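You operate a simulated robot arm through the tools that you are given. There is no shell and no other tool. Be economical: measure what you need, move in short steps, check, and stop when the job is done.

The job below is to be done with a simulated robot arm. You get a single attempt, and the scene is never put back.

Task
Test both boards from the clear tray: the good one goes in the green dish, the bad in the red.
Fine: use the board tester; set its dial to each board's volts before you press GO.

Only the result counts: the job must be done as asked and must still hold three seconds after the hand-in. Knocking over, shifting, dropping, spilling or breaking anything else fails it.

Robot
A 6-joint arm with a two-finger parallel gripper, fixed in place. Base frame: the origin is at the foot of the arm, x ahead of it, y to its left, z up; the work surface is at about z = 883. Readings come in mm, rad, newtons and seconds.
With the tool pointing down near the work surface it reaches from about 100 to 740 mm from the base axis. Its first joint turns from -2.897 to 2.897 rad. Payload 3.91 kg.
The TCP is the grasp point between the finger pads, 30 mm short of the fingertips. In the tool frame z runs along the fingers and y along their closing line. The gripper opens to 110 mm. The fingers are 20 mm wide and 10 mm thick; the gripper's body (48 by 112 mm) begins 55 mm behind the TCP.
Orientation is that of the tool frame in the base frame, as a unit quaternion [x, y, z, w]. With the fingers straight down and closing along the base's y, the tool's x points along the base's -x, its y along +y and its z along -z.

Tools
- The arm moves only by the tool servo_tool. Its argument "deltas" is a list of rows, each an object (a shift or turn left out is 0, a gripper value left out holds the last) with "slide": the shift along the base's x, y, z in units of 50 mm (1.0 is 50 mm), a list of three; "rot": the turn, a rotation vector about the base's x, y, z in units of 8 degrees (1.0 is 8 degrees), a list of three; "hand": the finger opening in mm, from 0 to 110. In form: [{"slide": [x, y, z], "rot": [rx, ry, rz], "hand": hand}, ...]. A call has 1 to 12 rows; each row shifts and turns the commanded pose from where the row before left it. A call with a number of a shift or a turn outside -1 to 1 is refused whole. A row lasts 0.2 s, in which the tool goes at most 50 mm and 0.15 rad; a call with a longer step from one row to the next is refused whole, and so is a gripper value outside its range. Where a pose cannot be reached the arm comes as near as it can. A force on the tool above 50 N (or 10 N above the force at the start of the call, whichever is more), or a blocked arm, ends the call early, and 0.2 s more pass. Each finger travels about 45 mm/s and halts on what it meets, pressing with about 30 N; the grip force reading is that of the motor and also rises with nothing between the fingers. The clock runs only during rows and for 0.2 s after the last one: add rows that do not move to give the fingers time. The reply holds the time, the measured pose of the TCP, the force on the tool along the base axes, the opening and the grip force, in the units named above and with some noise.
- Cameras (640 x 400 px; columns grow to the right, rows downward): "scene" is fixed at [400.1, 501.5, 1472.7]; the picture's right is [-0.66, 0.75, 0.00], its down [0.61, 0.53, -0.60] and it looks along [-0.45, -0.39, -0.80] (base axes); focal length 218 px, centre (320, 200). "wrist" rides on the gripper at [71, 22, -107] in the tool frame; the picture's right is [-0.29, 0.96, 0.00], its down [-0.76, -0.23, -0.61] and it looks along [-0.58, -0.18, 0.79] (tool axes); focal length 243 px, centre (320, 200). There is no depth. A picture from a camera that has moved, and an enlarged one, comes with that camera's place and axes in the base frame and with its lens.
- get_image(camera): a new picture of that camera. No time passes.
- raise_lower(by): slides the trunk up (or, below 0, down) by that many mm; the arm rides with it, the base frame stays. It gives what a move gives, with no picture.
- inspect(camera, box): a new picture of the part [left, top, right, bottom] of that camera's present view, enlarged. No time passes.
- hand_in(): hands the job in; it is judged then, once.

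Go step by step. Nothing tells you positions but the pictures and the camera data: compare them with the known pose of the tool, close in by small moves and look again before you grip or let go. The budget is 120 turns and 76 pictures, counting those below and the enlarged ones. Unless the task says otherwise, let go and move clear before handing in, and close with one line.

The tools are called after "Call:" as name(argument=value, ...) on one line, values as JSON. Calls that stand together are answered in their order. servo_tool: Moves the arm, as the interface text tells. Its arguments: {"type":"object","properties":{"deltas":{"type":"array","items":{"type":"object","properties":{"slide":{"type":"array","items":{"type":"number"}},"rot":{"type":"array","items":{"type":"number"}},"hand":{"type":"number"}}}}},"required":["deltas"]} The other tools are called the same way: raise_lower (by) slides the trunk up or down; get_image (camera) takes a picture; inspect (camera, box) takes an enlarged picture of a part of a camera's view; hand_in () hands the job in.

At the start:

```text
clock: 0.0
tool_pos: [342.9, 322.4, 1251.9]
tool_rot: [0.0, 1.0, 0.0, 0.0]
contact_force: [-0.1, -0.7, 0.1]
finger_gap: 109.9
grasp_force: 0.1
trunk travel left (down, up): [-475.0, 115.0]
```

scene: 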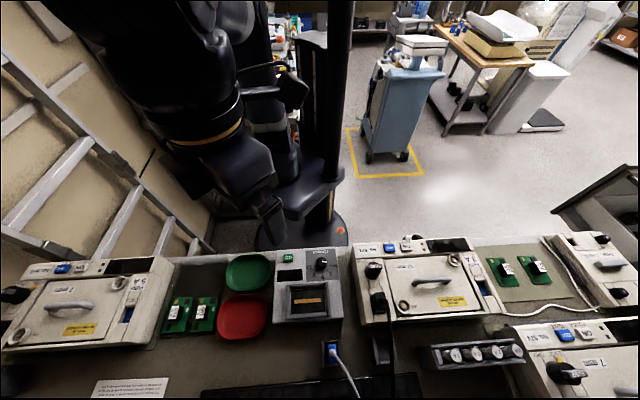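
wrist: 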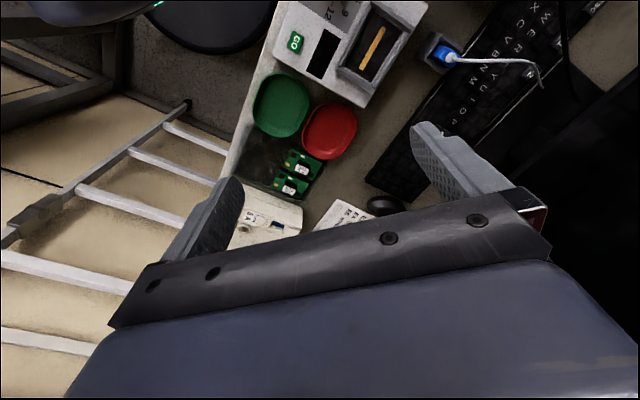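

I see two pairs of boards, dishes, and a tester with GO, dial and screen. I'll enlarge the key areas first.

Call:
inspect(camera="scene", box=[150, 240, 350, 365])

Call:
inspect(camera="wrist", box=[230, 0, 430, 125])

Call:
inspect(camera="wrist", box=[230, 110, 390, 210])

Call:
inspect(camera="scene", box=[460, 230, 600, 318])

Call:
inspect(camera="scene", box=[80, 370, 180, 400])

```text
3.20 times, centred on (250, 302) of scene
camera zoom: at [400.1, 501.5, 1472.7], right [-0.66, 0.75, 0.0], down [0.61, 0.53, -0.6], along [-0.45, -0.39, -0.8], focal length 697 px, centre (544, -128)
```

zoom: 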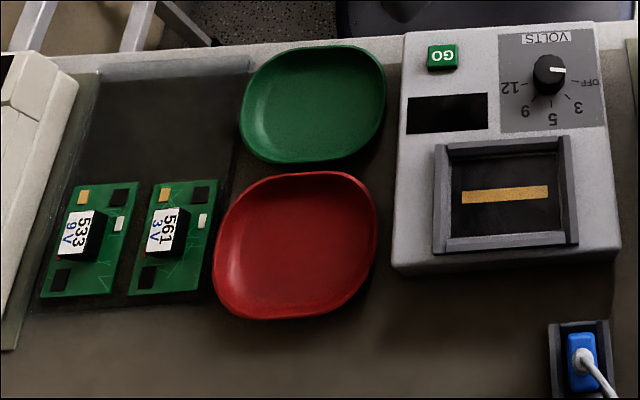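

```text
3.20 times, centred on (330, 62) of wrist
camera zoom: at [271.6, 342.7, 1360.7], right [0.29, 0.96, 0.0], down [0.76, -0.23, 0.61], along [0.58, -0.18, -0.79], focal length 776 px, centre (288, 640)
```

zoom: 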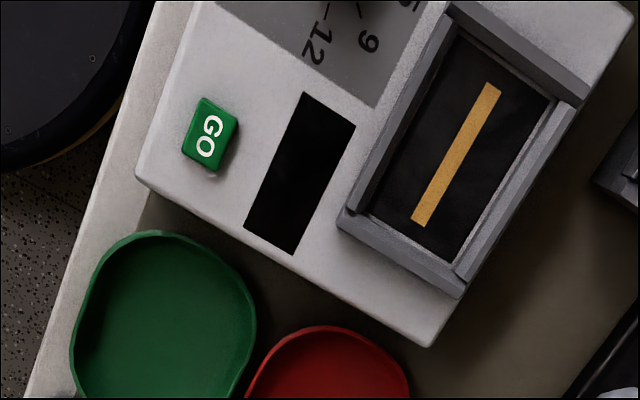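

```text
4.00 times, centred on (310, 160) of wrist
camera zoom: at [271.6, 342.7, 1360.7], right [0.29, 0.96, 0.0], down [0.76, -0.23, 0.61], along [0.58, -0.18, -0.79], focal length 970 px, centre (360, 360)
```

zoom: 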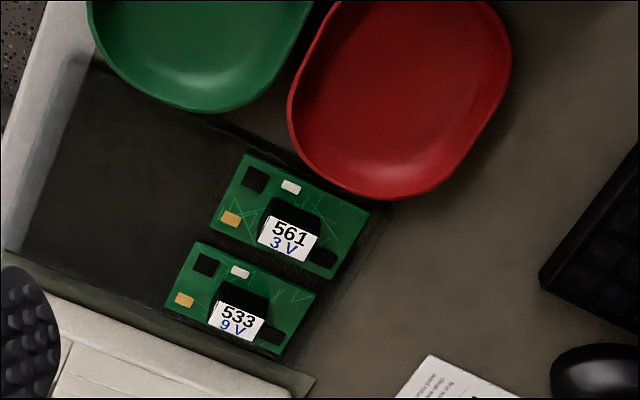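

```text
4.55 times, centred on (530, 274) of scene
camera zoom: at [400.1, 501.5, 1472.7], right [-0.66, 0.75, 0.0], down [0.61, 0.53, -0.6], along [-0.45, -0.39, -0.8], focal length 990 px, centre (-634, -136)
```

zoom: 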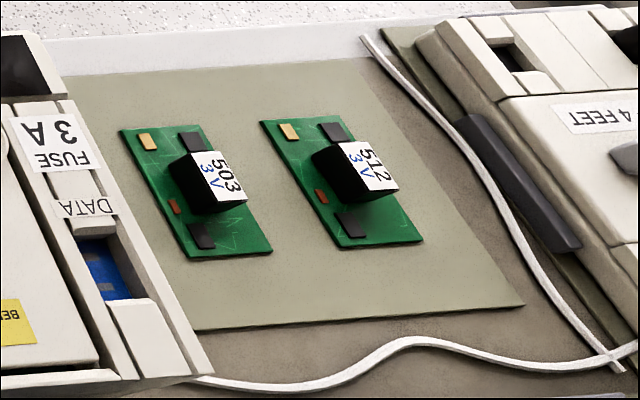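

```text
6.40 times, centred on (130, 385) of scene
camera zoom: at [400.1, 501.5, 1472.7], right [-0.66, 0.75, 0.0], down [0.61, 0.53, -0.6], along [-0.45, -0.39, -0.8], focal length 1394 px, centre (1536, -984)
```

zoom: 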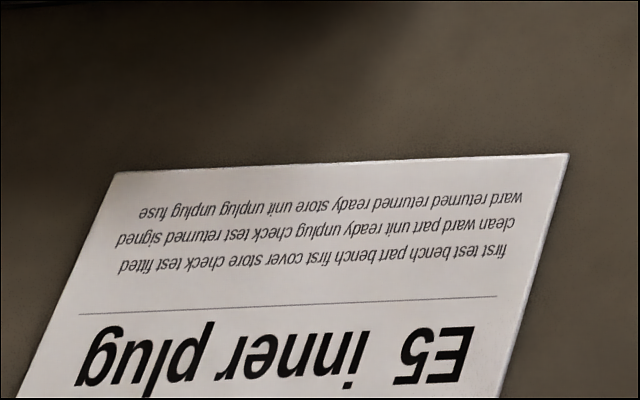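

The clear tray holds boards 533 (9 V) and 561 (3 V), at about x 535, y 211, with the bench turned about 45°. I'll move above them, align with the bench and look closer.

Call:
servo_tool(deltas=[{"slide": [0.55, -0.37, -0.4], "rot": [0, 0, 0.94]}, {"slide": [0.55, -0.37, -0.4], "rot": [0, 0, 0.94]}, {"slide": [0.55, -0.37, -0.4], "rot": [0, 0, 0.94]}, {"slide": [0.55, -0.37, -0.4], "rot": [0, 0, 0.94]}, {"slide": [0.55, -0.37, -0.4], "rot": [0, 0, 0.94]}, {"slide": [0.55, -0.37, -0.4], "rot": [0, 0, 0.94]}, {}])

Call:
get_image(camera="wrist")

Call:
get_image(camera="scene")

```text
clock: 1.6
tool_pos: [508.4, 211.0, 1131.1]
tool_rot: [-0.384, 0.923, 0.0, 0.0]
contact_force: [-0.7, -0.8, 0.0]
finger_gap: 109.8
grasp_force: 0.0
trunk travel left (down, up): [-475.0, 115.0]
```

```text
68 pictures are left
camera wrist: at [443.0, 175.0, 1239.5], right [-0.48, 0.88, 0.0], down [0.7, 0.38, 0.61], along [0.53, 0.29, -0.79], focal length 243 px, centre (320, 200)
```

wrist: 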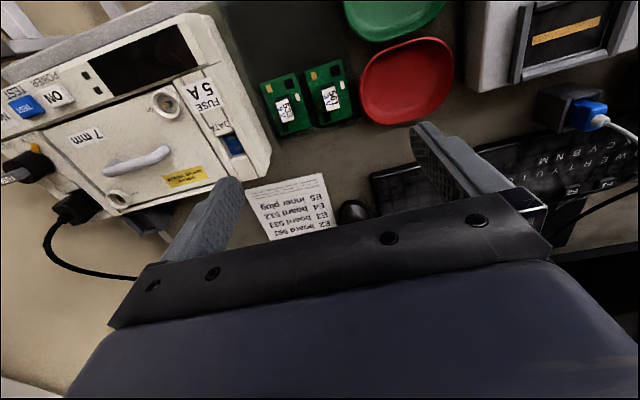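

```text
67 pictures are left
```

scene: 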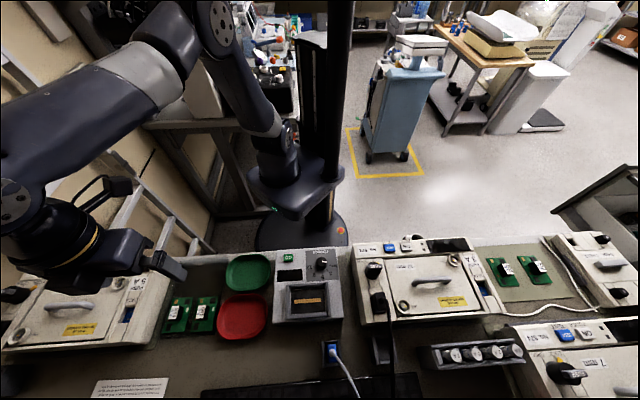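

The tool is now above the tray and I can see boards, dishes and a note. I'll enlarge the boards and the note.

Call:
inspect(camera="wrist", box=[240, 40, 370, 150])

Call:
inspect(camera="wrist", box=[235, 165, 345, 245])

```text
3.64 times, centred on (305, 95) of wrist
camera zoom: at [443.0, 175.0, 1239.5], right [-0.48, 0.88, 0.0], down [0.7, 0.38, 0.61], along [0.53, 0.29, -0.79], focal length 882 px, centre (374, 582)
```

zoom: 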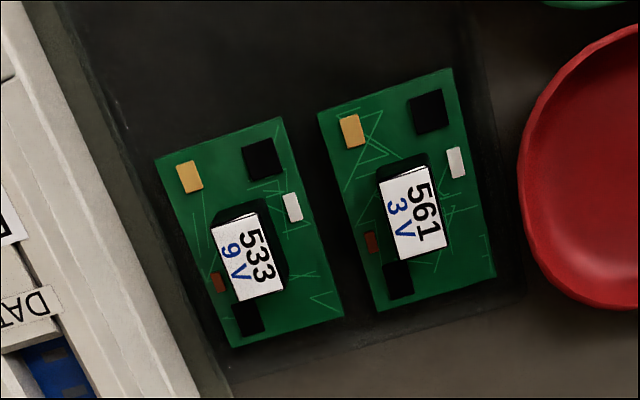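

```text
5.00 times, centred on (290, 205) of wrist
camera zoom: at [443.0, 175.0, 1239.5], right [-0.48, 0.88, 0.0], down [0.7, 0.38, 0.61], along [0.53, 0.29, -0.79], focal length 1213 px, centre (470, 175)
```

zoom: 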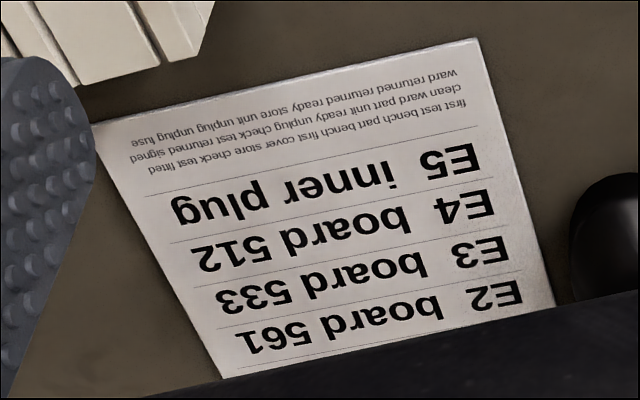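

Boards are about 50×76 mm with their tops near z 885 and a block rising to roughly z 899; 561's centre is near (512, 230). Next I look at the tester from nearby.

Call:
servo_tool(deltas=[{"slide": [-0.6, 0.53, 0]}, {"slide": [-0.6, 0.53, 0]}, {"slide": [-0.6, 0.53, 0]}, {"slide": [-0.6, 0.53, 0]}, {"slide": [-0.6, 0.53, 0]}, {"slide": [-0.6, 0.53, 0]}, {"slide": [-0.6, 0.3, 0]}, {}])

Call:
get_image(camera="wrist")

```text
clock: 3.4
tool_pos: [297.4, 385.0, 1131.3]
tool_rot: [-0.384, 0.923, -0.001, -0.001]
contact_force: [-0.1, -0.1, 1.0]
finger_gap: 110.2
grasp_force: 0.1
trunk travel left (down, up): [-475.0, 115.0]
```

```text
64 pictures are left
camera wrist: at [231.4, 350.2, 1239.8], right [-0.47, 0.88, 0.0], down [0.7, 0.38, 0.61], along [0.54, 0.29, -0.79], focal length 243 px, centre (320, 200)
```

wrist: 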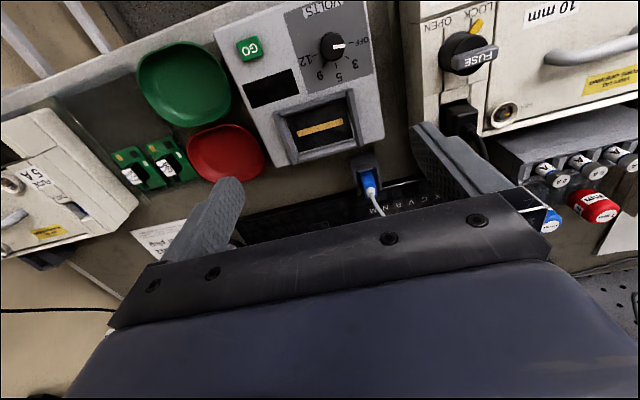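

Call:
inspect(camera="wrist", box=[210, 0, 400, 170])

Call:
inspect(camera="scene", box=[265, 235, 355, 330])

```text
2.35 times, centred on (305, 85) of wrist
camera zoom: at [231.4, 350.2, 1239.8], right [-0.47, 0.88, 0.0], down [0.7, 0.38, 0.61], along [0.54, 0.29, -0.79], focal length 571 px, centre (355, 471)
```

zoom: 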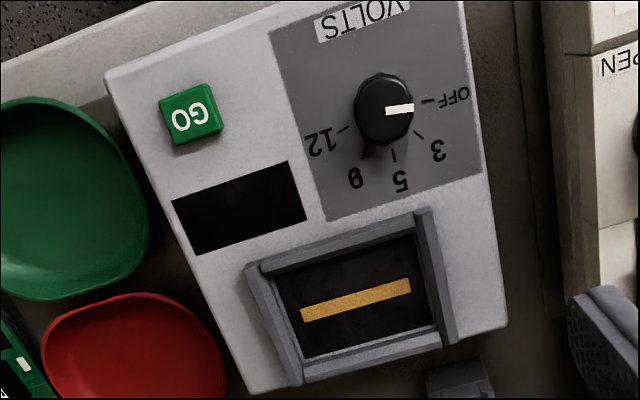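

```text
4.21 times, centred on (310, 282) of scene
camera zoom: at [400.1, 501.5, 1472.7], right [-0.66, 0.75, 0.0], down [0.61, 0.53, -0.6], along [-0.45, -0.39, -0.8], focal length 917 px, centre (362, -147)
```

zoom: 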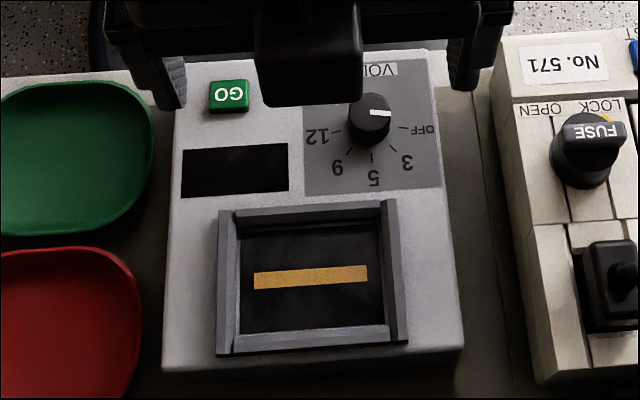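

The dial stands at OFF; from above, 3 V is 45° clockwise and 9 V 135° clockwise. The knob top is near (246, 373, 941); I move above it with the fingers narrowed.

Call:
servo_tool(deltas=[{"slide": [-0.34, -0.077, -0.8], "hand": 60}, {"slide": [-0.34, -0.077, -0.8]}, {"slide": [-0.34, -0.077, -0.8]}, {}, {}])

Call:
get_image(camera="wrist")

Call:
inspect(camera="scene", box=[265, 235, 355, 330])

```text
clock: 4.6
tool_pos: [246.5, 372.3, 1013.2]
tool_rot: [-0.384, 0.923, 0.0, 0.0]
contact_force: [-0.3, 0.3, -0.2]
finger_gap: 60.0
grasp_force: 0.2
trunk travel left (down, up): [-475.0, 115.0]
```

```text
61 pictures are left
camera wrist: at [181.2, 337.0, 1121.0], right [-0.47, 0.88, 0.0], down [0.7, 0.38, 0.61], along [0.54, 0.29, -0.79], focal length 243 px, centre (320, 200)
```

wrist: 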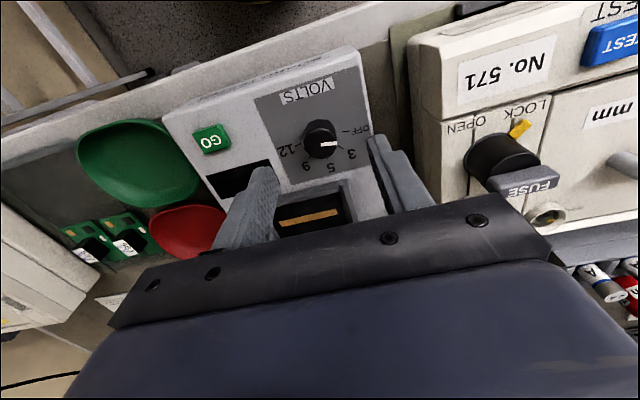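

```text
4.21 times, centred on (310, 282) of scene
camera zoom: at [400.1, 501.5, 1472.7], right [-0.66, 0.75, 0.0], down [0.61, 0.53, -0.6], along [-0.45, -0.39, -0.8], focal length 917 px, centre (362, -147)
```

zoom: 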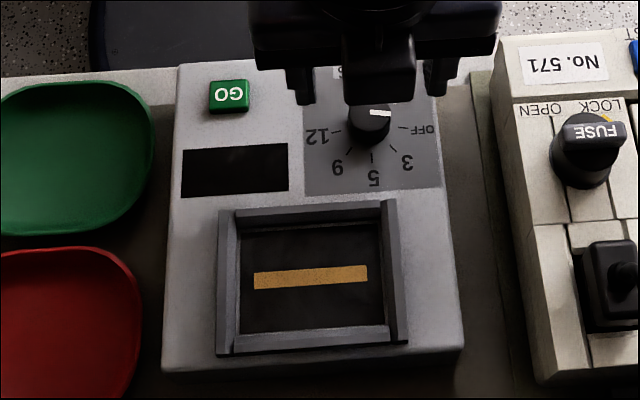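

The knob seems to sit right under the grasp axis. I zoom in on the wrist view to check.

Call:
inspect(camera="wrist", box=[270, 90, 370, 190])

```text
4.00 times, centred on (320, 140) of wrist
camera zoom: at [181.2, 337.0, 1121.0], right [-0.47, 0.88, 0.0], down [0.7, 0.38, 0.61], along [0.54, 0.29, -0.79], focal length 970 px, centre (320, 440)
```

zoom: 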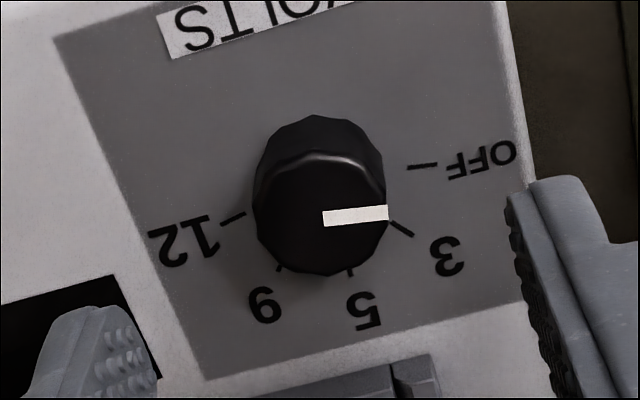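

Knob top centre is near (249.5, 374.5, 950). I shift slightly and descend until the tips bracket the knob.

Call:
servo_tool(deltas=[{"slide": [0.06, 0.044, -0.3]}, {"slide": [0, 0, -0.3]}, {"slide": [0, 0, -0.24]}, {}])

Call:
get_image(camera="wrist")

Call:
inspect(camera="scene", box=[265, 235, 355, 330])

```text
clock: 5.6
tool_pos: [248.5, 374.4, 970.6]
tool_rot: [-0.384, 0.923, 0.0, 0.0]
contact_force: [1.3, 0.4, 0.0]
finger_gap: 60.0
grasp_force: 0.1
trunk travel left (down, up): [-475.0, 115.0]
```

```text
58 pictures are left
camera wrist: at [183.5, 338.9, 1078.9], right [-0.47, 0.88, 0.0], down [0.7, 0.38, 0.61], along [0.54, 0.29, -0.79], focal length 243 px, centre (320, 200)
```

wrist: 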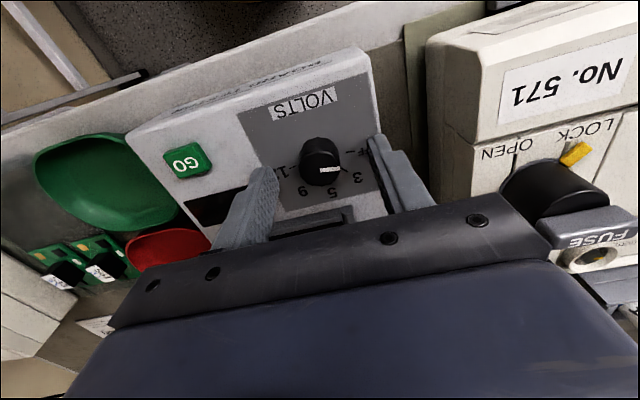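

```text
4.21 times, centred on (310, 282) of scene
camera zoom: at [400.1, 501.5, 1472.7], right [-0.66, 0.75, 0.0], down [0.61, 0.53, -0.6], along [-0.45, -0.39, -0.8], focal length 917 px, centre (362, -147)
```

zoom: 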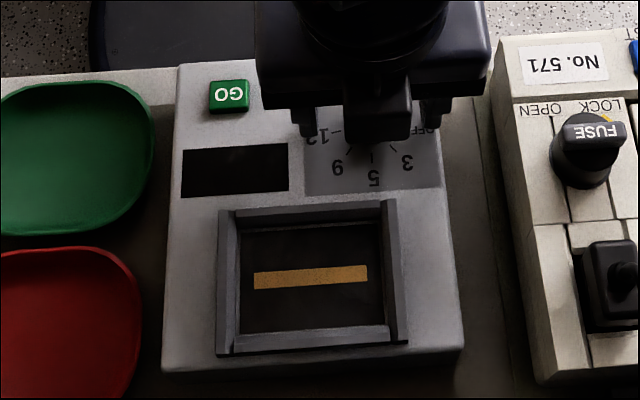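

The knob is aligned with the grasp axis. I lower 3 mm and close on it.

Call:
servo_tool(deltas=[{"slide": [0.01, 0, -0.06]}, {"hand": 15}, {}, {}, {}])

Call:
inspect(camera="wrist", box=[220, 100, 420, 240])

```text
clock: 6.8
tool_pos: [249.4, 374.5, 967.9]
tool_rot: [-0.385, 0.923, 0.0, 0.0]
contact_force: [-1.5, 0.6, -1.6]
finger_gap: 25.1
grasp_force: 45.5
trunk travel left (down, up): [-475.0, 115.0]
```

```text
2.86 times, centred on (320, 170) of wrist
camera zoom: at [184.0, 339.0, 1076.0], right [-0.47, 0.88, 0.0], down [0.7, 0.38, 0.61], along [0.54, 0.29, -0.79], focal length 693 px, centre (320, 286)
```

zoom: 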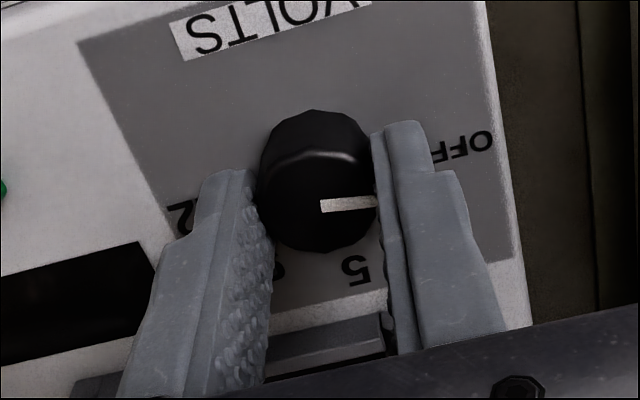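

Knob gripped at 25 mm. Turning 45° clockwise for 3 V.

Call:
servo_tool(deltas=[{"rot": [0, 0, -0.9375]}, {"rot": [0, 0, -0.9375]}, {"rot": [0, 0, -0.9375]}, {"rot": [0, 0, -0.9375]}, {"rot": [0, 0, -0.9375]}, {"rot": [0, 0, -0.9375]}, {}])

Call:
inspect(camera="wrist", box=[220, 100, 420, 240])

```text
clock: 8.4
tool_pos: [249.7, 373.7, 967.4]
tool_rot: [-0.001, 1.0, -0.001, 0.0]
contact_force: [-1.6, -9.3, -4.1]
finger_gap: 25.2
grasp_force: 45.0
trunk travel left (down, up): [-475.0, 115.0]
```

```text
2.86 times, centred on (320, 170) of wrist
camera zoom: at [178.6, 395.3, 1076.0], right [0.29, 0.96, 0.0], down [0.76, -0.23, 0.61], along [0.58, -0.18, -0.79], focal length 693 px, centre (320, 286)
```

zoom: 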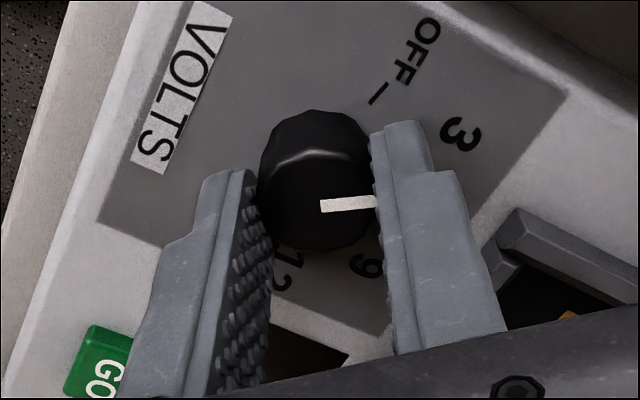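

The knob followed the fingers. I release, lift straight up and check the pointer.

Call:
servo_tool(deltas=[{"hand": 50}, {}, {}, {"slide": [0, 0, 0.5]}, {"slide": [0, 0, 0.9]}, {"slide": [0, 0, 0.9]}, {"slide": [0, 0, 0.5]}, {}])

Call:
inspect(camera="wrist", box=[220, 0, 420, 150])

```text
clock: 10.2
tool_pos: [249.9, 374.6, 1109.5]
tool_rot: [-0.002, 1.0, 0.001, 0.0]
contact_force: [-0.3, -0.4, -0.3]
finger_gap: 49.8
grasp_force: 0.1
trunk travel left (down, up): [-475.0, 115.0]
```

```text
2.67 times, centred on (320, 75) of wrist
camera zoom: at [179.3, 396.9, 1216.6], right [0.29, 0.96, 0.0], down [0.76, -0.23, 0.61], along [0.58, -0.17, -0.79], focal length 647 px, centre (320, 533)
```

zoom: 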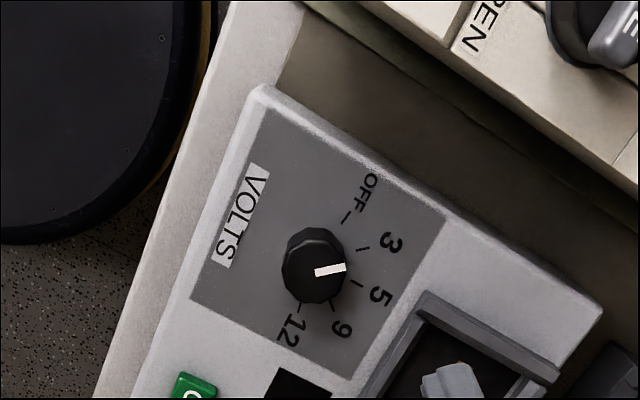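

Call:
servo_tool(deltas=[{"slide": [0.5, -0.8, 0]}, {"slide": [0.5, -0.8, 0]}, {"slide": [0.5, -0.8, 0]}, {}])

Call:
inspect(camera="scene", box=[290, 240, 345, 280])

```text
clock: 11.2
tool_pos: [325.5, 251.4, 1108.0]
tool_rot: [-0.002, 1.0, 0.0, 0.0]
contact_force: [0.2, 0.0, 0.1]
finger_gap: 50.1
grasp_force: 0.1
trunk travel left (down, up): [-475.0, 115.0]
```

```text
10.00 times, centred on (318, 260) of scene
camera zoom: at [400.1, 501.5, 1472.7], right [-0.66, 0.75, 0.0], down [0.61, 0.53, -0.6], along [-0.45, -0.39, -0.8], focal length 2178 px, centre (345, -400)
```

zoom: 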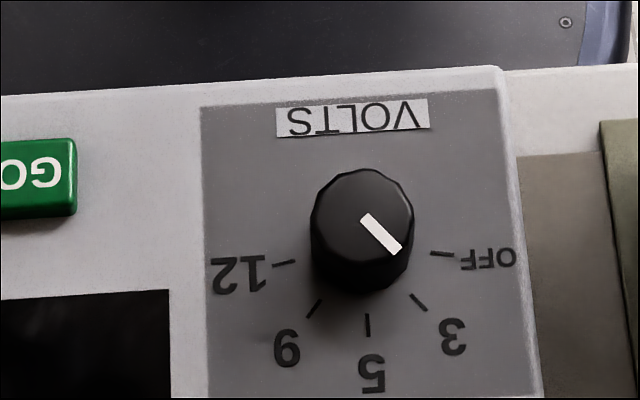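

The pointer stands at 3. Next I move over board 561 with the fingers aligned across its block.

Call:
servo_tool(deltas=[{"slide": [0.628, -0.07, -0.3], "rot": [0, 0, 0.9375], "hand": 40}, {"slide": [0.628, -0.07, -0.3], "rot": [0, 0, 0.9375]}, {"slide": [0.628, -0.07, -0.3], "rot": [0, 0, 0.9375]}, {"slide": [0.628, -0.07, -0.3], "rot": [0, 0, 0.9375]}, {"slide": [0.628, -0.07, -0.4], "rot": [0, 0, 0.9375]}, {"slide": [0.628, -0.07, -0.4], "rot": [0, 0, 0.9375]}, {}])

Call:
get_image(camera="wrist")

Call:
inspect(camera="wrist", box=[250, 70, 410, 190])

```text
clock: 12.8
tool_pos: [514.3, 231.5, 1006.2]
tool_rot: [-0.385, 0.923, 0.0, 0.0]
contact_force: [0.8, -0.8, 0.1]
finger_gap: 39.7
grasp_force: 0.0
trunk travel left (down, up): [-475.0, 115.0]
```

```text
52 pictures are left
camera wrist: at [448.9, 197.1, 1113.4], right [-0.48, 0.88, 0.0], down [0.7, 0.38, 0.61], along [0.53, 0.29, -0.79], focal length 243 px, centre (320, 200)
```

wrist: 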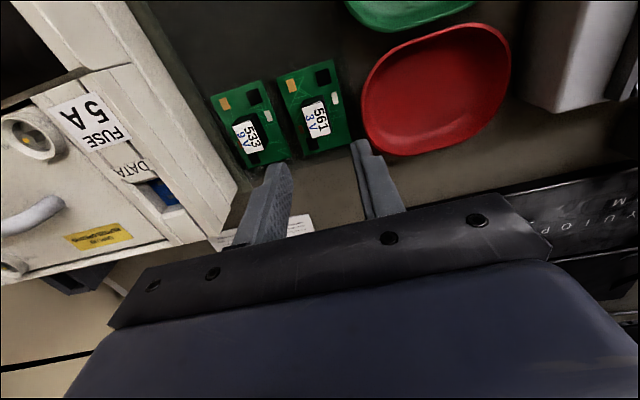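

```text
3.33 times, centred on (330, 130) of wrist
camera zoom: at [448.9, 197.1, 1113.4], right [-0.48, 0.88, 0.0], down [0.7, 0.38, 0.61], along [0.53, 0.29, -0.79], focal length 809 px, centre (287, 433)
```

zoom: 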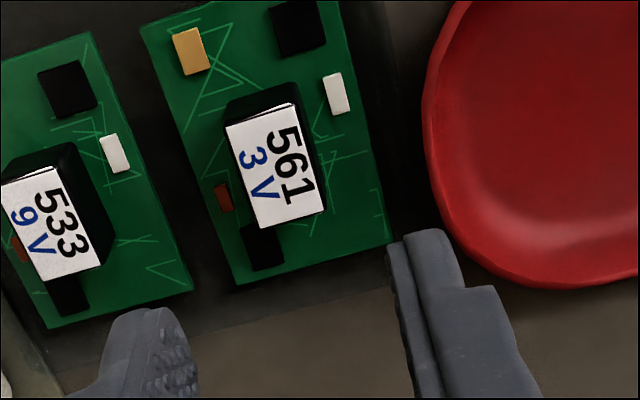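

Board 561's block is under the grasp axis to within 2 mm. I descend to just above the board surface and check.

Call:
servo_tool(deltas=[{"slide": [0.016, -0.03, -0.5]}, {"slide": [0, 0, -0.6]}, {"slide": [0, 0, -0.46]}, {}])

Call:
inspect(camera="wrist", box=[220, 80, 420, 220])

Call:
inspect(camera="scene", box=[150, 270, 250, 340])

```text
clock: 13.8
tool_pos: [513.0, 230.7, 928.3]
tool_rot: [-0.384, 0.923, 0.0, 0.0]
contact_force: [-0.2, -0.4, 0.1]
finger_gap: 39.8
grasp_force: 0.1
trunk travel left (down, up): [-475.0, 115.0]
```

```text
2.86 times, centred on (320, 150) of wrist
camera zoom: at [448.4, 196.6, 1037.1], right [-0.47, 0.88, 0.0], down [0.7, 0.38, 0.61], along [0.54, 0.29, -0.79], focal length 693 px, centre (320, 343)
```

zoom: 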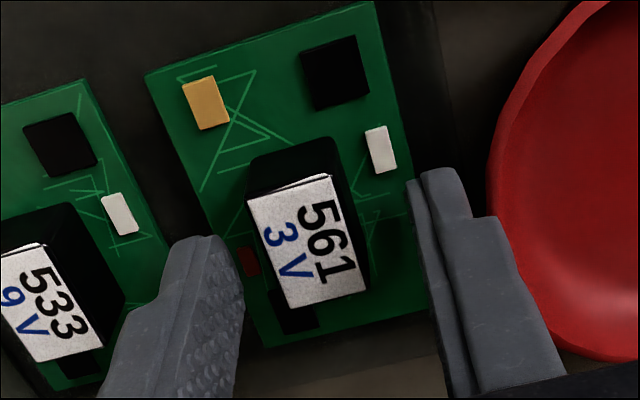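

```text
5.71 times, centred on (200, 305) of scene
camera zoom: at [400.1, 501.5, 1472.7], right [-0.66, 0.75, 0.0], down [0.61, 0.53, -0.6], along [-0.45, -0.39, -0.8], focal length 1245 px, centre (1006, -400)
```

zoom: 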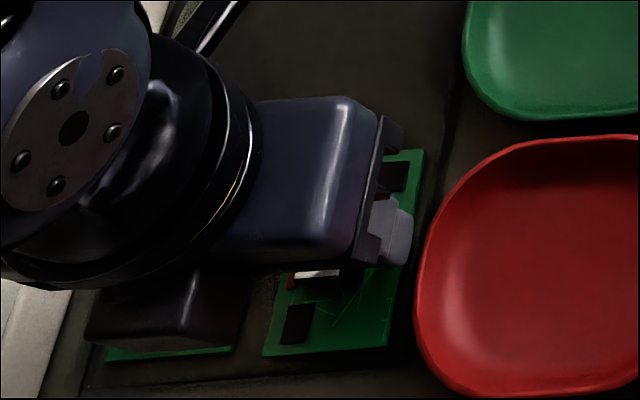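

Block top is about z 902 and it lies 2 mm to the left. I correct, go down 8 mm and close.

Call:
servo_tool(deltas=[{"slide": [0.025, -0.035, -0.08]}, {"slide": [0, 0, -0.08]}, {}, {"hand": 10}, {}, {}, {}])

Call:
inspect(camera="wrist", box=[220, 80, 420, 220])

```text
clock: 15.4
tool_pos: [515.7, 229.0, 921.6]
tool_rot: [-0.384, 0.923, 0.0, 0.001]
contact_force: [0.8, -0.9, 0.0]
finger_gap: 18.8
grasp_force: 30.4
trunk travel left (down, up): [-475.0, 115.0]
```

```text
2.86 times, centred on (320, 150) of wrist
camera zoom: at [449.9, 194.6, 1029.3], right [-0.47, 0.88, 0.0], down [0.7, 0.38, 0.61], along [0.54, 0.29, -0.79], focal length 693 px, centre (320, 343)
```

zoom: 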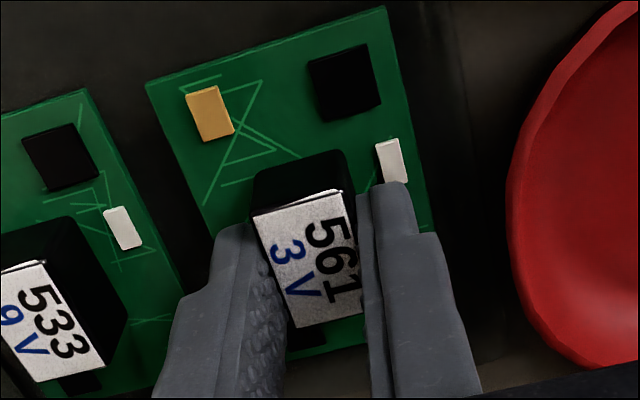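

The block is gripped at 18.8 mm. I lift and check it holds level.

Call:
servo_tool(deltas=[{"slide": [0, 0, 0.2]}, {"slide": [0, 0, 0.6]}, {"slide": [0, 0, 1]}, {"slide": [0, 0, 0.6]}, {}])

Call:
get_image(camera="wrist")

```text
clock: 16.6
tool_pos: [513.7, 229.8, 1039.9]
tool_rot: [-0.384, 0.923, -0.001, 0.0]
contact_force: [-0.5, 0.8, -0.8]
finger_gap: 18.7
grasp_force: 30.2
trunk travel left (down, up): [-475.0, 115.0]
```

```text
47 pictures are left
camera wrist: at [449.0, 194.2, 1149.1], right [-0.47, 0.88, 0.0], down [0.7, 0.38, 0.61], along [0.54, 0.29, -0.79], focal length 243 px, centre (320, 200)
```

wrist: 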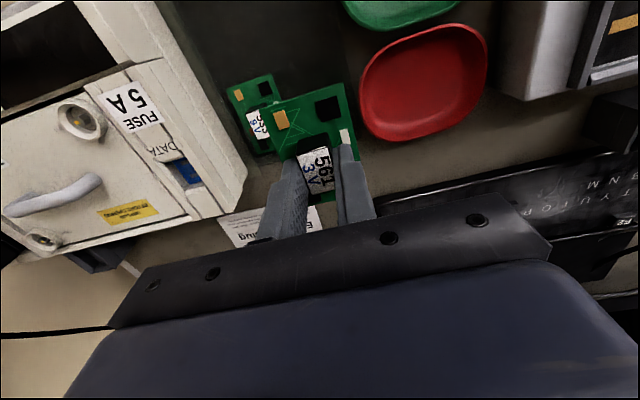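

Board is held. I enlarge to measure its offset within the grip.

Call:
inspect(camera="wrist", box=[250, 70, 390, 210])

```text
2.86 times, centred on (320, 140) of wrist
camera zoom: at [449.0, 194.2, 1149.1], right [-0.47, 0.88, 0.0], down [0.7, 0.38, 0.61], along [0.54, 0.29, -0.79], focal length 693 px, centre (320, 371)
```

zoom: 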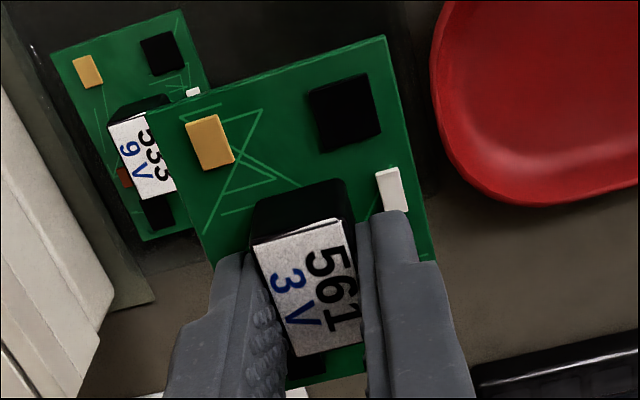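

Board centre sits at about (+2, 0) mm in the tool frame and square to it. Carrying it over the tester nest (about 334, 408), turning 90°.

Call:
servo_tool(deltas=[{"slide": [-0.297, 0.294, 0], "rot": [0, 0, -0.94]}, {"slide": [-0.297, 0.294, 0], "rot": [0, 0, -0.94]}, {"slide": [-0.297, 0.294, 0], "rot": [0, 0, -0.94]}, {"slide": [-0.297, 0.294, 0], "rot": [0, 0, -0.94]}, {"slide": [-0.297, 0.294, 0], "rot": [0, 0, -0.94]}, {"slide": [-0.297, 0.294, 0], "rot": [0, 0, -0.94]}, {"slide": [-0.297, 0.294, 0], "rot": [0, 0, -0.94]}, {"slide": [-0.297, 0.294, 0], "rot": [0, 0, -0.94]}, {"slide": [-0.297, 0.294, 0], "rot": [0, 0, -0.94]}, {"slide": [-0.297, 0.294, 0], "rot": [0, 0, -0.94]}, {"slide": [-0.297, 0.294, 0], "rot": [0, 0, -0.94]}, {"slide": [-0.297, 0.294, 0], "rot": [0, 0, -0.94]}])

Call:
get_image(camera="wrist")

Call:
inspect(camera="scene", box=[250, 230, 370, 330])

```text
clock: 19.2
tool_pos: [339.0, 406.1, 1041.4]
tool_rot: [0.384, 0.923, 0.001, 0.0]
contact_force: [-0.5, -0.5, -0.6]
finger_gap: 19.2
grasp_force: 29.7
trunk travel left (down, up): [-475.0, 115.0]
```

```text
45 pictures are left
camera wrist: at [303.4, 472.1, 1150.6], right [0.88, 0.47, 0.0], down [0.37, -0.7, 0.61], along [0.28, -0.54, -0.79], focal length 243 px, centre (320, 200)
```

wrist: 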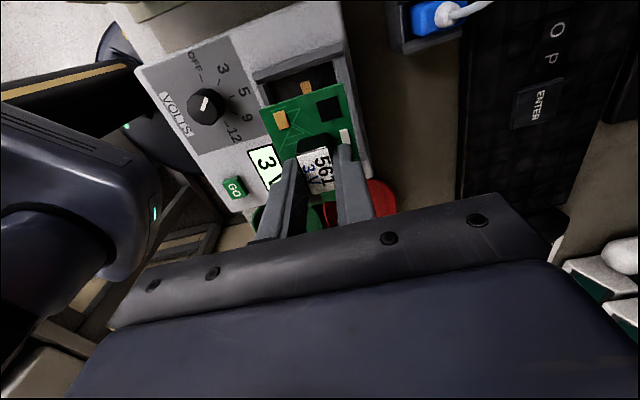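

```text
4.00 times, centred on (310, 280) of scene
camera zoom: at [400.1, 501.5, 1472.7], right [-0.66, 0.75, 0.0], down [0.61, 0.53, -0.6], along [-0.45, -0.39, -0.8], focal length 871 px, centre (360, -120)
```

zoom: 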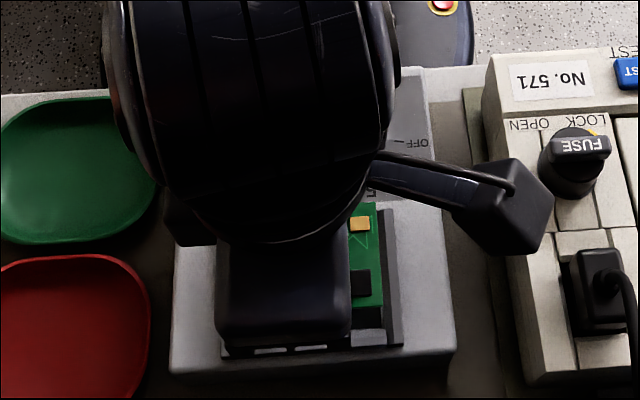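

The display reads 3, confirming the setting. I zoom on nest and board for alignment.

Call:
inspect(camera="wrist", box=[240, 30, 400, 210])

```text
2.22 times, centred on (320, 120) of wrist
camera zoom: at [303.4, 472.1, 1150.6], right [0.88, 0.47, 0.0], down [0.37, -0.7, 0.61], along [0.28, -0.54, -0.79], focal length 539 px, centre (320, 378)
```

zoom: 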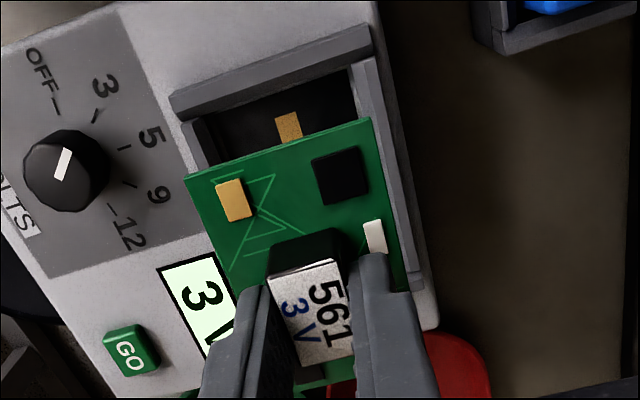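

The nest lies a few mm toward tool -y. I shift 3.5 mm that way and come down close to compare directly.

Call:
servo_tool(deltas=[{"slide": [-0.05, -0.05, -0.3]}, {"slide": [0, 0, -0.4]}, {"slide": [0, 0, -0.2]}, {}])

Call:
inspect(camera="wrist", box=[240, 60, 400, 220])

Call:
inspect(camera="scene", box=[280, 265, 360, 325])

```text
clock: 20.2
tool_pos: [335.5, 403.9, 996.4]
tool_rot: [0.383, 0.924, 0.0, 0.0]
contact_force: [-0.5, -0.1, -0.3]
finger_gap: 19.1
grasp_force: 30.0
trunk travel left (down, up): [-475.0, 115.0]
```

```text
2.50 times, centred on (320, 140) of wrist
camera zoom: at [301.0, 469.5, 1104.4], right [0.88, 0.47, 0.0], down [0.37, -0.7, 0.61], along [0.29, -0.54, -0.79], focal length 606 px, centre (320, 350)
```

zoom: 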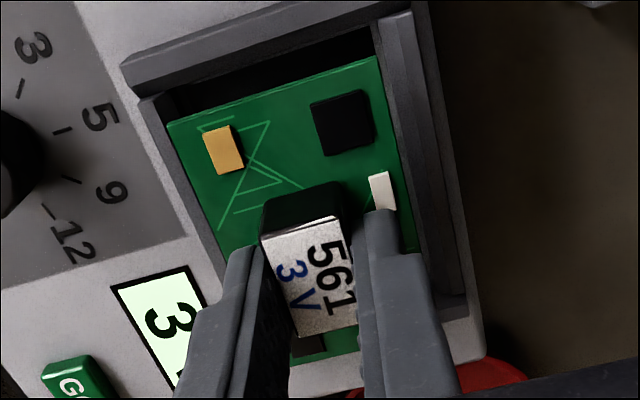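

```text
6.67 times, centred on (320, 295) of scene
camera zoom: at [400.1, 501.5, 1472.7], right [-0.66, 0.75, 0.0], down [0.61, 0.53, -0.6], along [-0.45, -0.39, -0.8], focal length 1452 px, centre (320, -433)
```

zoom: 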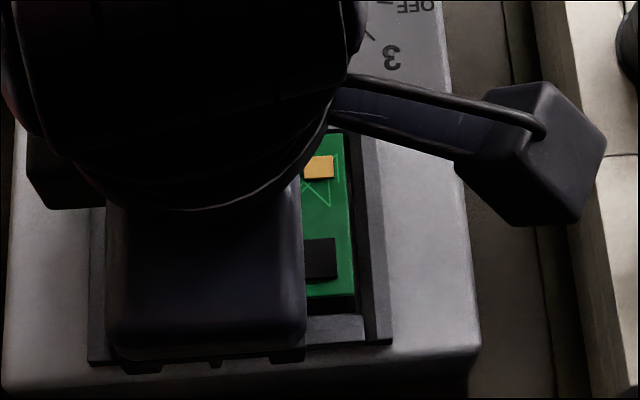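

The board is close above the nest. I enlarge both views to compare edges precisely.

Call:
inspect(camera="wrist", box=[265, 55, 365, 135])

Call:
inspect(camera="scene", box=[306, 276, 346, 320])

```text
5.00 times, centred on (315, 95) of wrist
camera zoom: at [301.0, 469.5, 1104.4], right [0.88, 0.47, 0.0], down [0.37, -0.7, 0.61], along [0.29, -0.54, -0.79], focal length 1213 px, centre (345, 725)
```

zoom: 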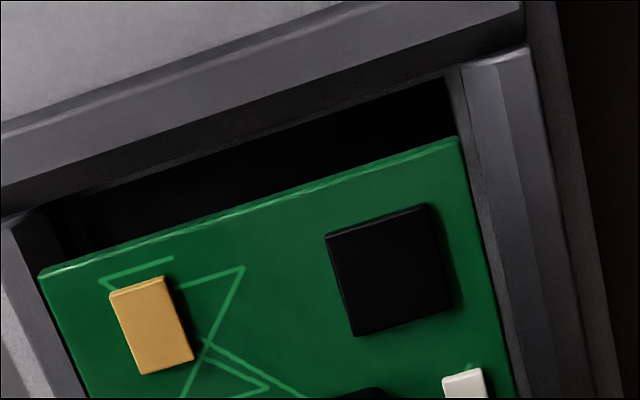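

```text
9.09 times, centred on (326, 298) of scene
camera zoom: at [400.1, 501.5, 1472.7], right [-0.66, 0.75, 0.0], down [0.61, 0.53, -0.6], along [-0.45, -0.39, -0.8], focal length 1980 px, centre (266, -691)
```

zoom: 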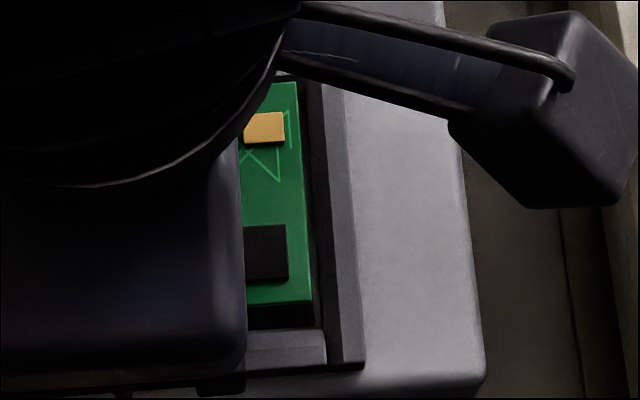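

The board is centred within about 1 mm across; along its length it needs ~1 mm. I correct and lower into the nest stepwise, watching force.

Call:
servo_tool(deltas=[{"slide": [-0.02, 0.02, -0.2]}, {"slide": [0, 0, -0.2]}, {"slide": [0, 0, -0.04]}, {}])

Call:
inspect(camera="wrist", box=[240, 70, 380, 180])

Call:
inspect(camera="scene", box=[306, 276, 346, 320])

```text
clock: 21.2
tool_pos: [334.4, 405.9, 973.5]
tool_rot: [0.383, 0.924, 0.0, 0.0]
contact_force: [0.4, 0.0, -0.2]
finger_gap: 18.7
grasp_force: 30.2
trunk travel left (down, up): [-475.0, 115.0]
```

```text
3.64 times, centred on (310, 125) of wrist
camera zoom: at [299.4, 471.1, 1082.5], right [0.88, 0.47, 0.0], down [0.37, -0.7, 0.61], along [0.29, -0.54, -0.79], focal length 882 px, centre (356, 473)
```

zoom: 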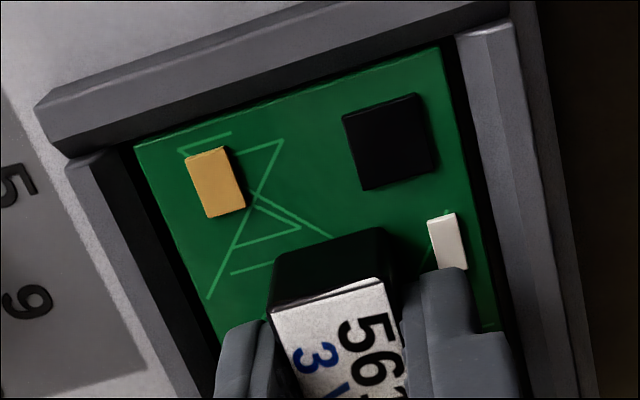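

```text
9.09 times, centred on (326, 298) of scene
camera zoom: at [400.1, 501.5, 1472.7], right [-0.66, 0.75, 0.0], down [0.61, 0.53, -0.6], along [-0.45, -0.39, -0.8], focal length 1980 px, centre (266, -691)
```

zoom: 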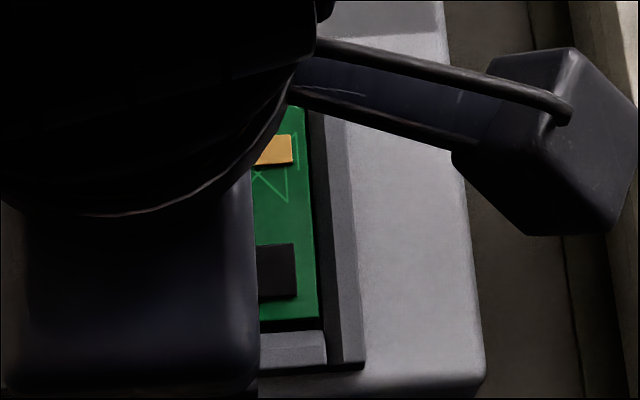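

The board is entering between the rails without contact. I lower in small steps until it rests.

Call:
servo_tool(deltas=[{"slide": [0, 0, -0.05]}, {"slide": [0, 0, -0.05]}, {}])

Call:
inspect(camera="wrist", box=[240, 70, 380, 180])

```text
clock: 22.0
tool_pos: [335.1, 404.6, 970.6]
tool_rot: [0.384, 0.923, 0.001, 0.001]
contact_force: [0.8, 0.3, 6.5]
finger_gap: 19.1
grasp_force: 30.2
trunk travel left (down, up): [-475.0, 115.0]
```

```text
3.64 times, centred on (310, 125) of wrist
camera zoom: at [299.7, 470.7, 1078.3], right [0.88, 0.47, 0.0], down [0.37, -0.7, 0.61], along [0.29, -0.54, -0.79], focal length 882 px, centre (356, 473)
```

zoom: 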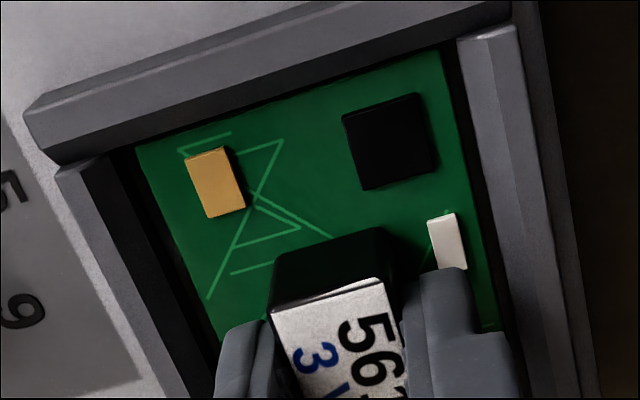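

It rests with 6.5 N on the nest floor. I open just a little (rails are near) and rise.

Call:
servo_tool(deltas=[{"hand": 28}, {}, {"slide": [0, 0, 0.2]}, {"slide": [0, 0, 0.6]}, {"slide": [0, 0, 0.8]}, {"slide": [0, 0, 0.4]}, {}])

Call:
get_image(camera="wrist")

Call:
inspect(camera="wrist", box=[210, 20, 390, 180])

```text
clock: 23.6
tool_pos: [334.1, 406.9, 1070.3]
tool_rot: [0.383, 0.924, 0.0, -0.001]
contact_force: [0.0, 0.3, 0.0]
finger_gap: 28.0
grasp_force: 0.0
trunk travel left (down, up): [-475.0, 115.0]
```

```text
35 pictures are left
camera wrist: at [299.0, 472.8, 1178.5], right [0.88, 0.47, 0.0], down [0.37, -0.7, 0.61], along [0.29, -0.54, -0.79], focal length 243 px, centre (320, 200)
```

wrist: 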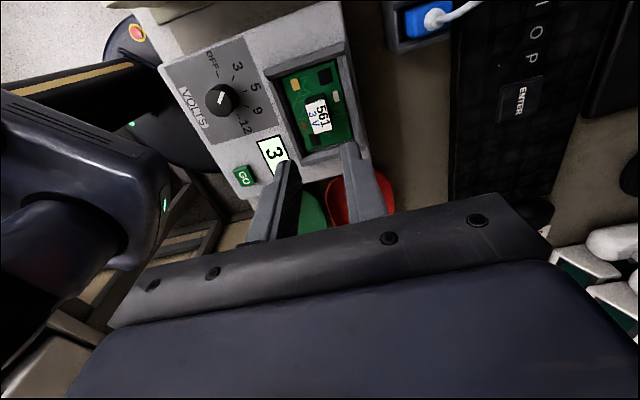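

```text
2.50 times, centred on (300, 100) of wrist
camera zoom: at [299.0, 472.8, 1178.5], right [0.88, 0.47, 0.0], down [0.37, -0.7, 0.61], along [0.29, -0.54, -0.79], focal length 606 px, centre (370, 450)
```

zoom: 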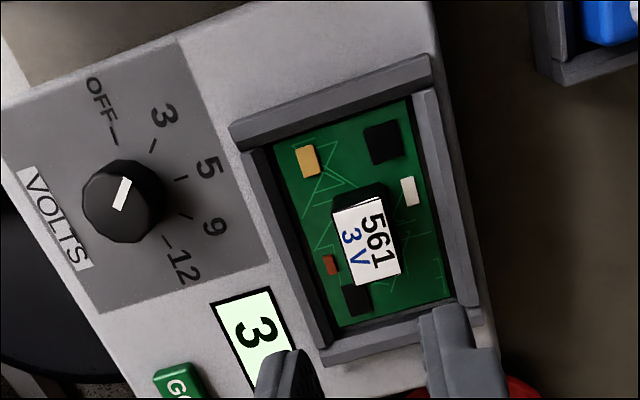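

Board 561 lies seated in the nest. Now I close the fingers and move above GO (about 291, 299).

Call:
servo_tool(deltas=[{"slide": [-0.29, -0.72, 0], "hand": 0}, {"slide": [-0.29, -0.72, 0]}, {"slide": [-0.29, -0.72, -0.2]}, {"slide": [0, 0, -0.8]}, {}])

Call:
inspect(camera="wrist", box=[230, 60, 410, 220])

Call:
inspect(camera="scene", box=[260, 230, 350, 330])

```text
clock: 24.8
tool_pos: [292.5, 298.6, 1019.7]
tool_rot: [0.383, 0.924, 0.0, 0.001]
contact_force: [-0.7, 0.1, -0.3]
finger_gap: 0.0
grasp_force: 29.8
trunk travel left (down, up): [-475.0, 115.0]
```

```text
2.50 times, centred on (320, 140) of wrist
camera zoom: at [257.0, 364.3, 1127.8], right [0.88, 0.47, 0.0], down [0.37, -0.7, 0.61], along [0.29, -0.54, -0.79], focal length 606 px, centre (320, 350)
```

zoom: 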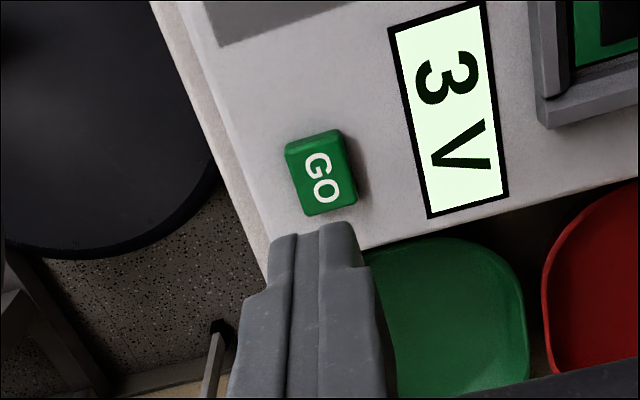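

```text
4.00 times, centred on (305, 280) of scene
camera zoom: at [400.1, 501.5, 1472.7], right [-0.66, 0.75, 0.0], down [0.61, 0.53, -0.6], along [-0.45, -0.39, -0.8], focal length 871 px, centre (380, -120)
```

zoom: 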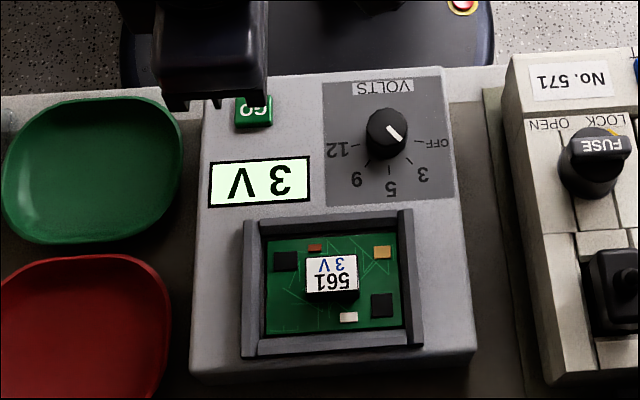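

Display "3 V", tip aligned over GO. I descend and press gently.

Call:
servo_tool(deltas=[{"slide": [0, 0, -0.5]}, {"slide": [0, 0, -0.4]}, {"slide": [0, 0, -0.06]}, {"slide": [0, 0, -0.04]}, {"slide": [0, 0, -0.04]}, {}])

Call:
inspect(camera="scene", box=[260, 230, 350, 330])

```text
clock: 26.2
tool_pos: [289.9, 297.5, 967.6]
tool_rot: [0.384, 0.923, 0.0, 0.001]
contact_force: [-1.0, -0.3, 0.3]
finger_gap: 0.1
grasp_force: 29.8
trunk travel left (down, up): [-475.0, 115.0]
```

```text
4.00 times, centred on (305, 280) of scene
camera zoom: at [400.1, 501.5, 1472.7], right [-0.66, 0.75, 0.0], down [0.61, 0.53, -0.6], along [-0.45, -0.39, -0.8], focal length 871 px, centre (380, -120)
```

zoom: 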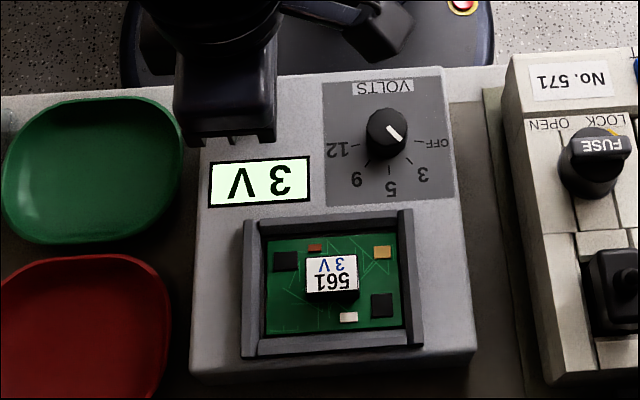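

No contact yet; I go on down in small steps.

Call:
servo_tool(deltas=[{"slide": [0, 0, -0.04]}, {"slide": [0, 0, -0.04]}, {"slide": [0, 0, -0.04]}, {}])

Call:
inspect(camera="scene", box=[270, 240, 340, 320])

```text
clock: 27.2
tool_pos: [292.4, 297.0, 962.4]
tool_rot: [0.383, 0.924, 0.001, 0.001]
contact_force: [2.2, -0.2, 9.8]
finger_gap: 0.1
grasp_force: 30.2
trunk travel left (down, up): [-475.0, 115.0]
```

```text
5.00 times, centred on (305, 280) of scene
camera zoom: at [400.1, 501.5, 1472.7], right [-0.66, 0.75, 0.0], down [0.61, 0.53, -0.6], along [-0.45, -0.39, -0.8], focal length 1089 px, centre (395, -200)
```

zoom: 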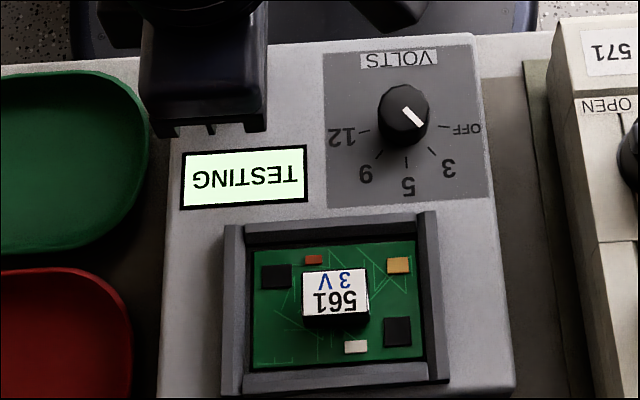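

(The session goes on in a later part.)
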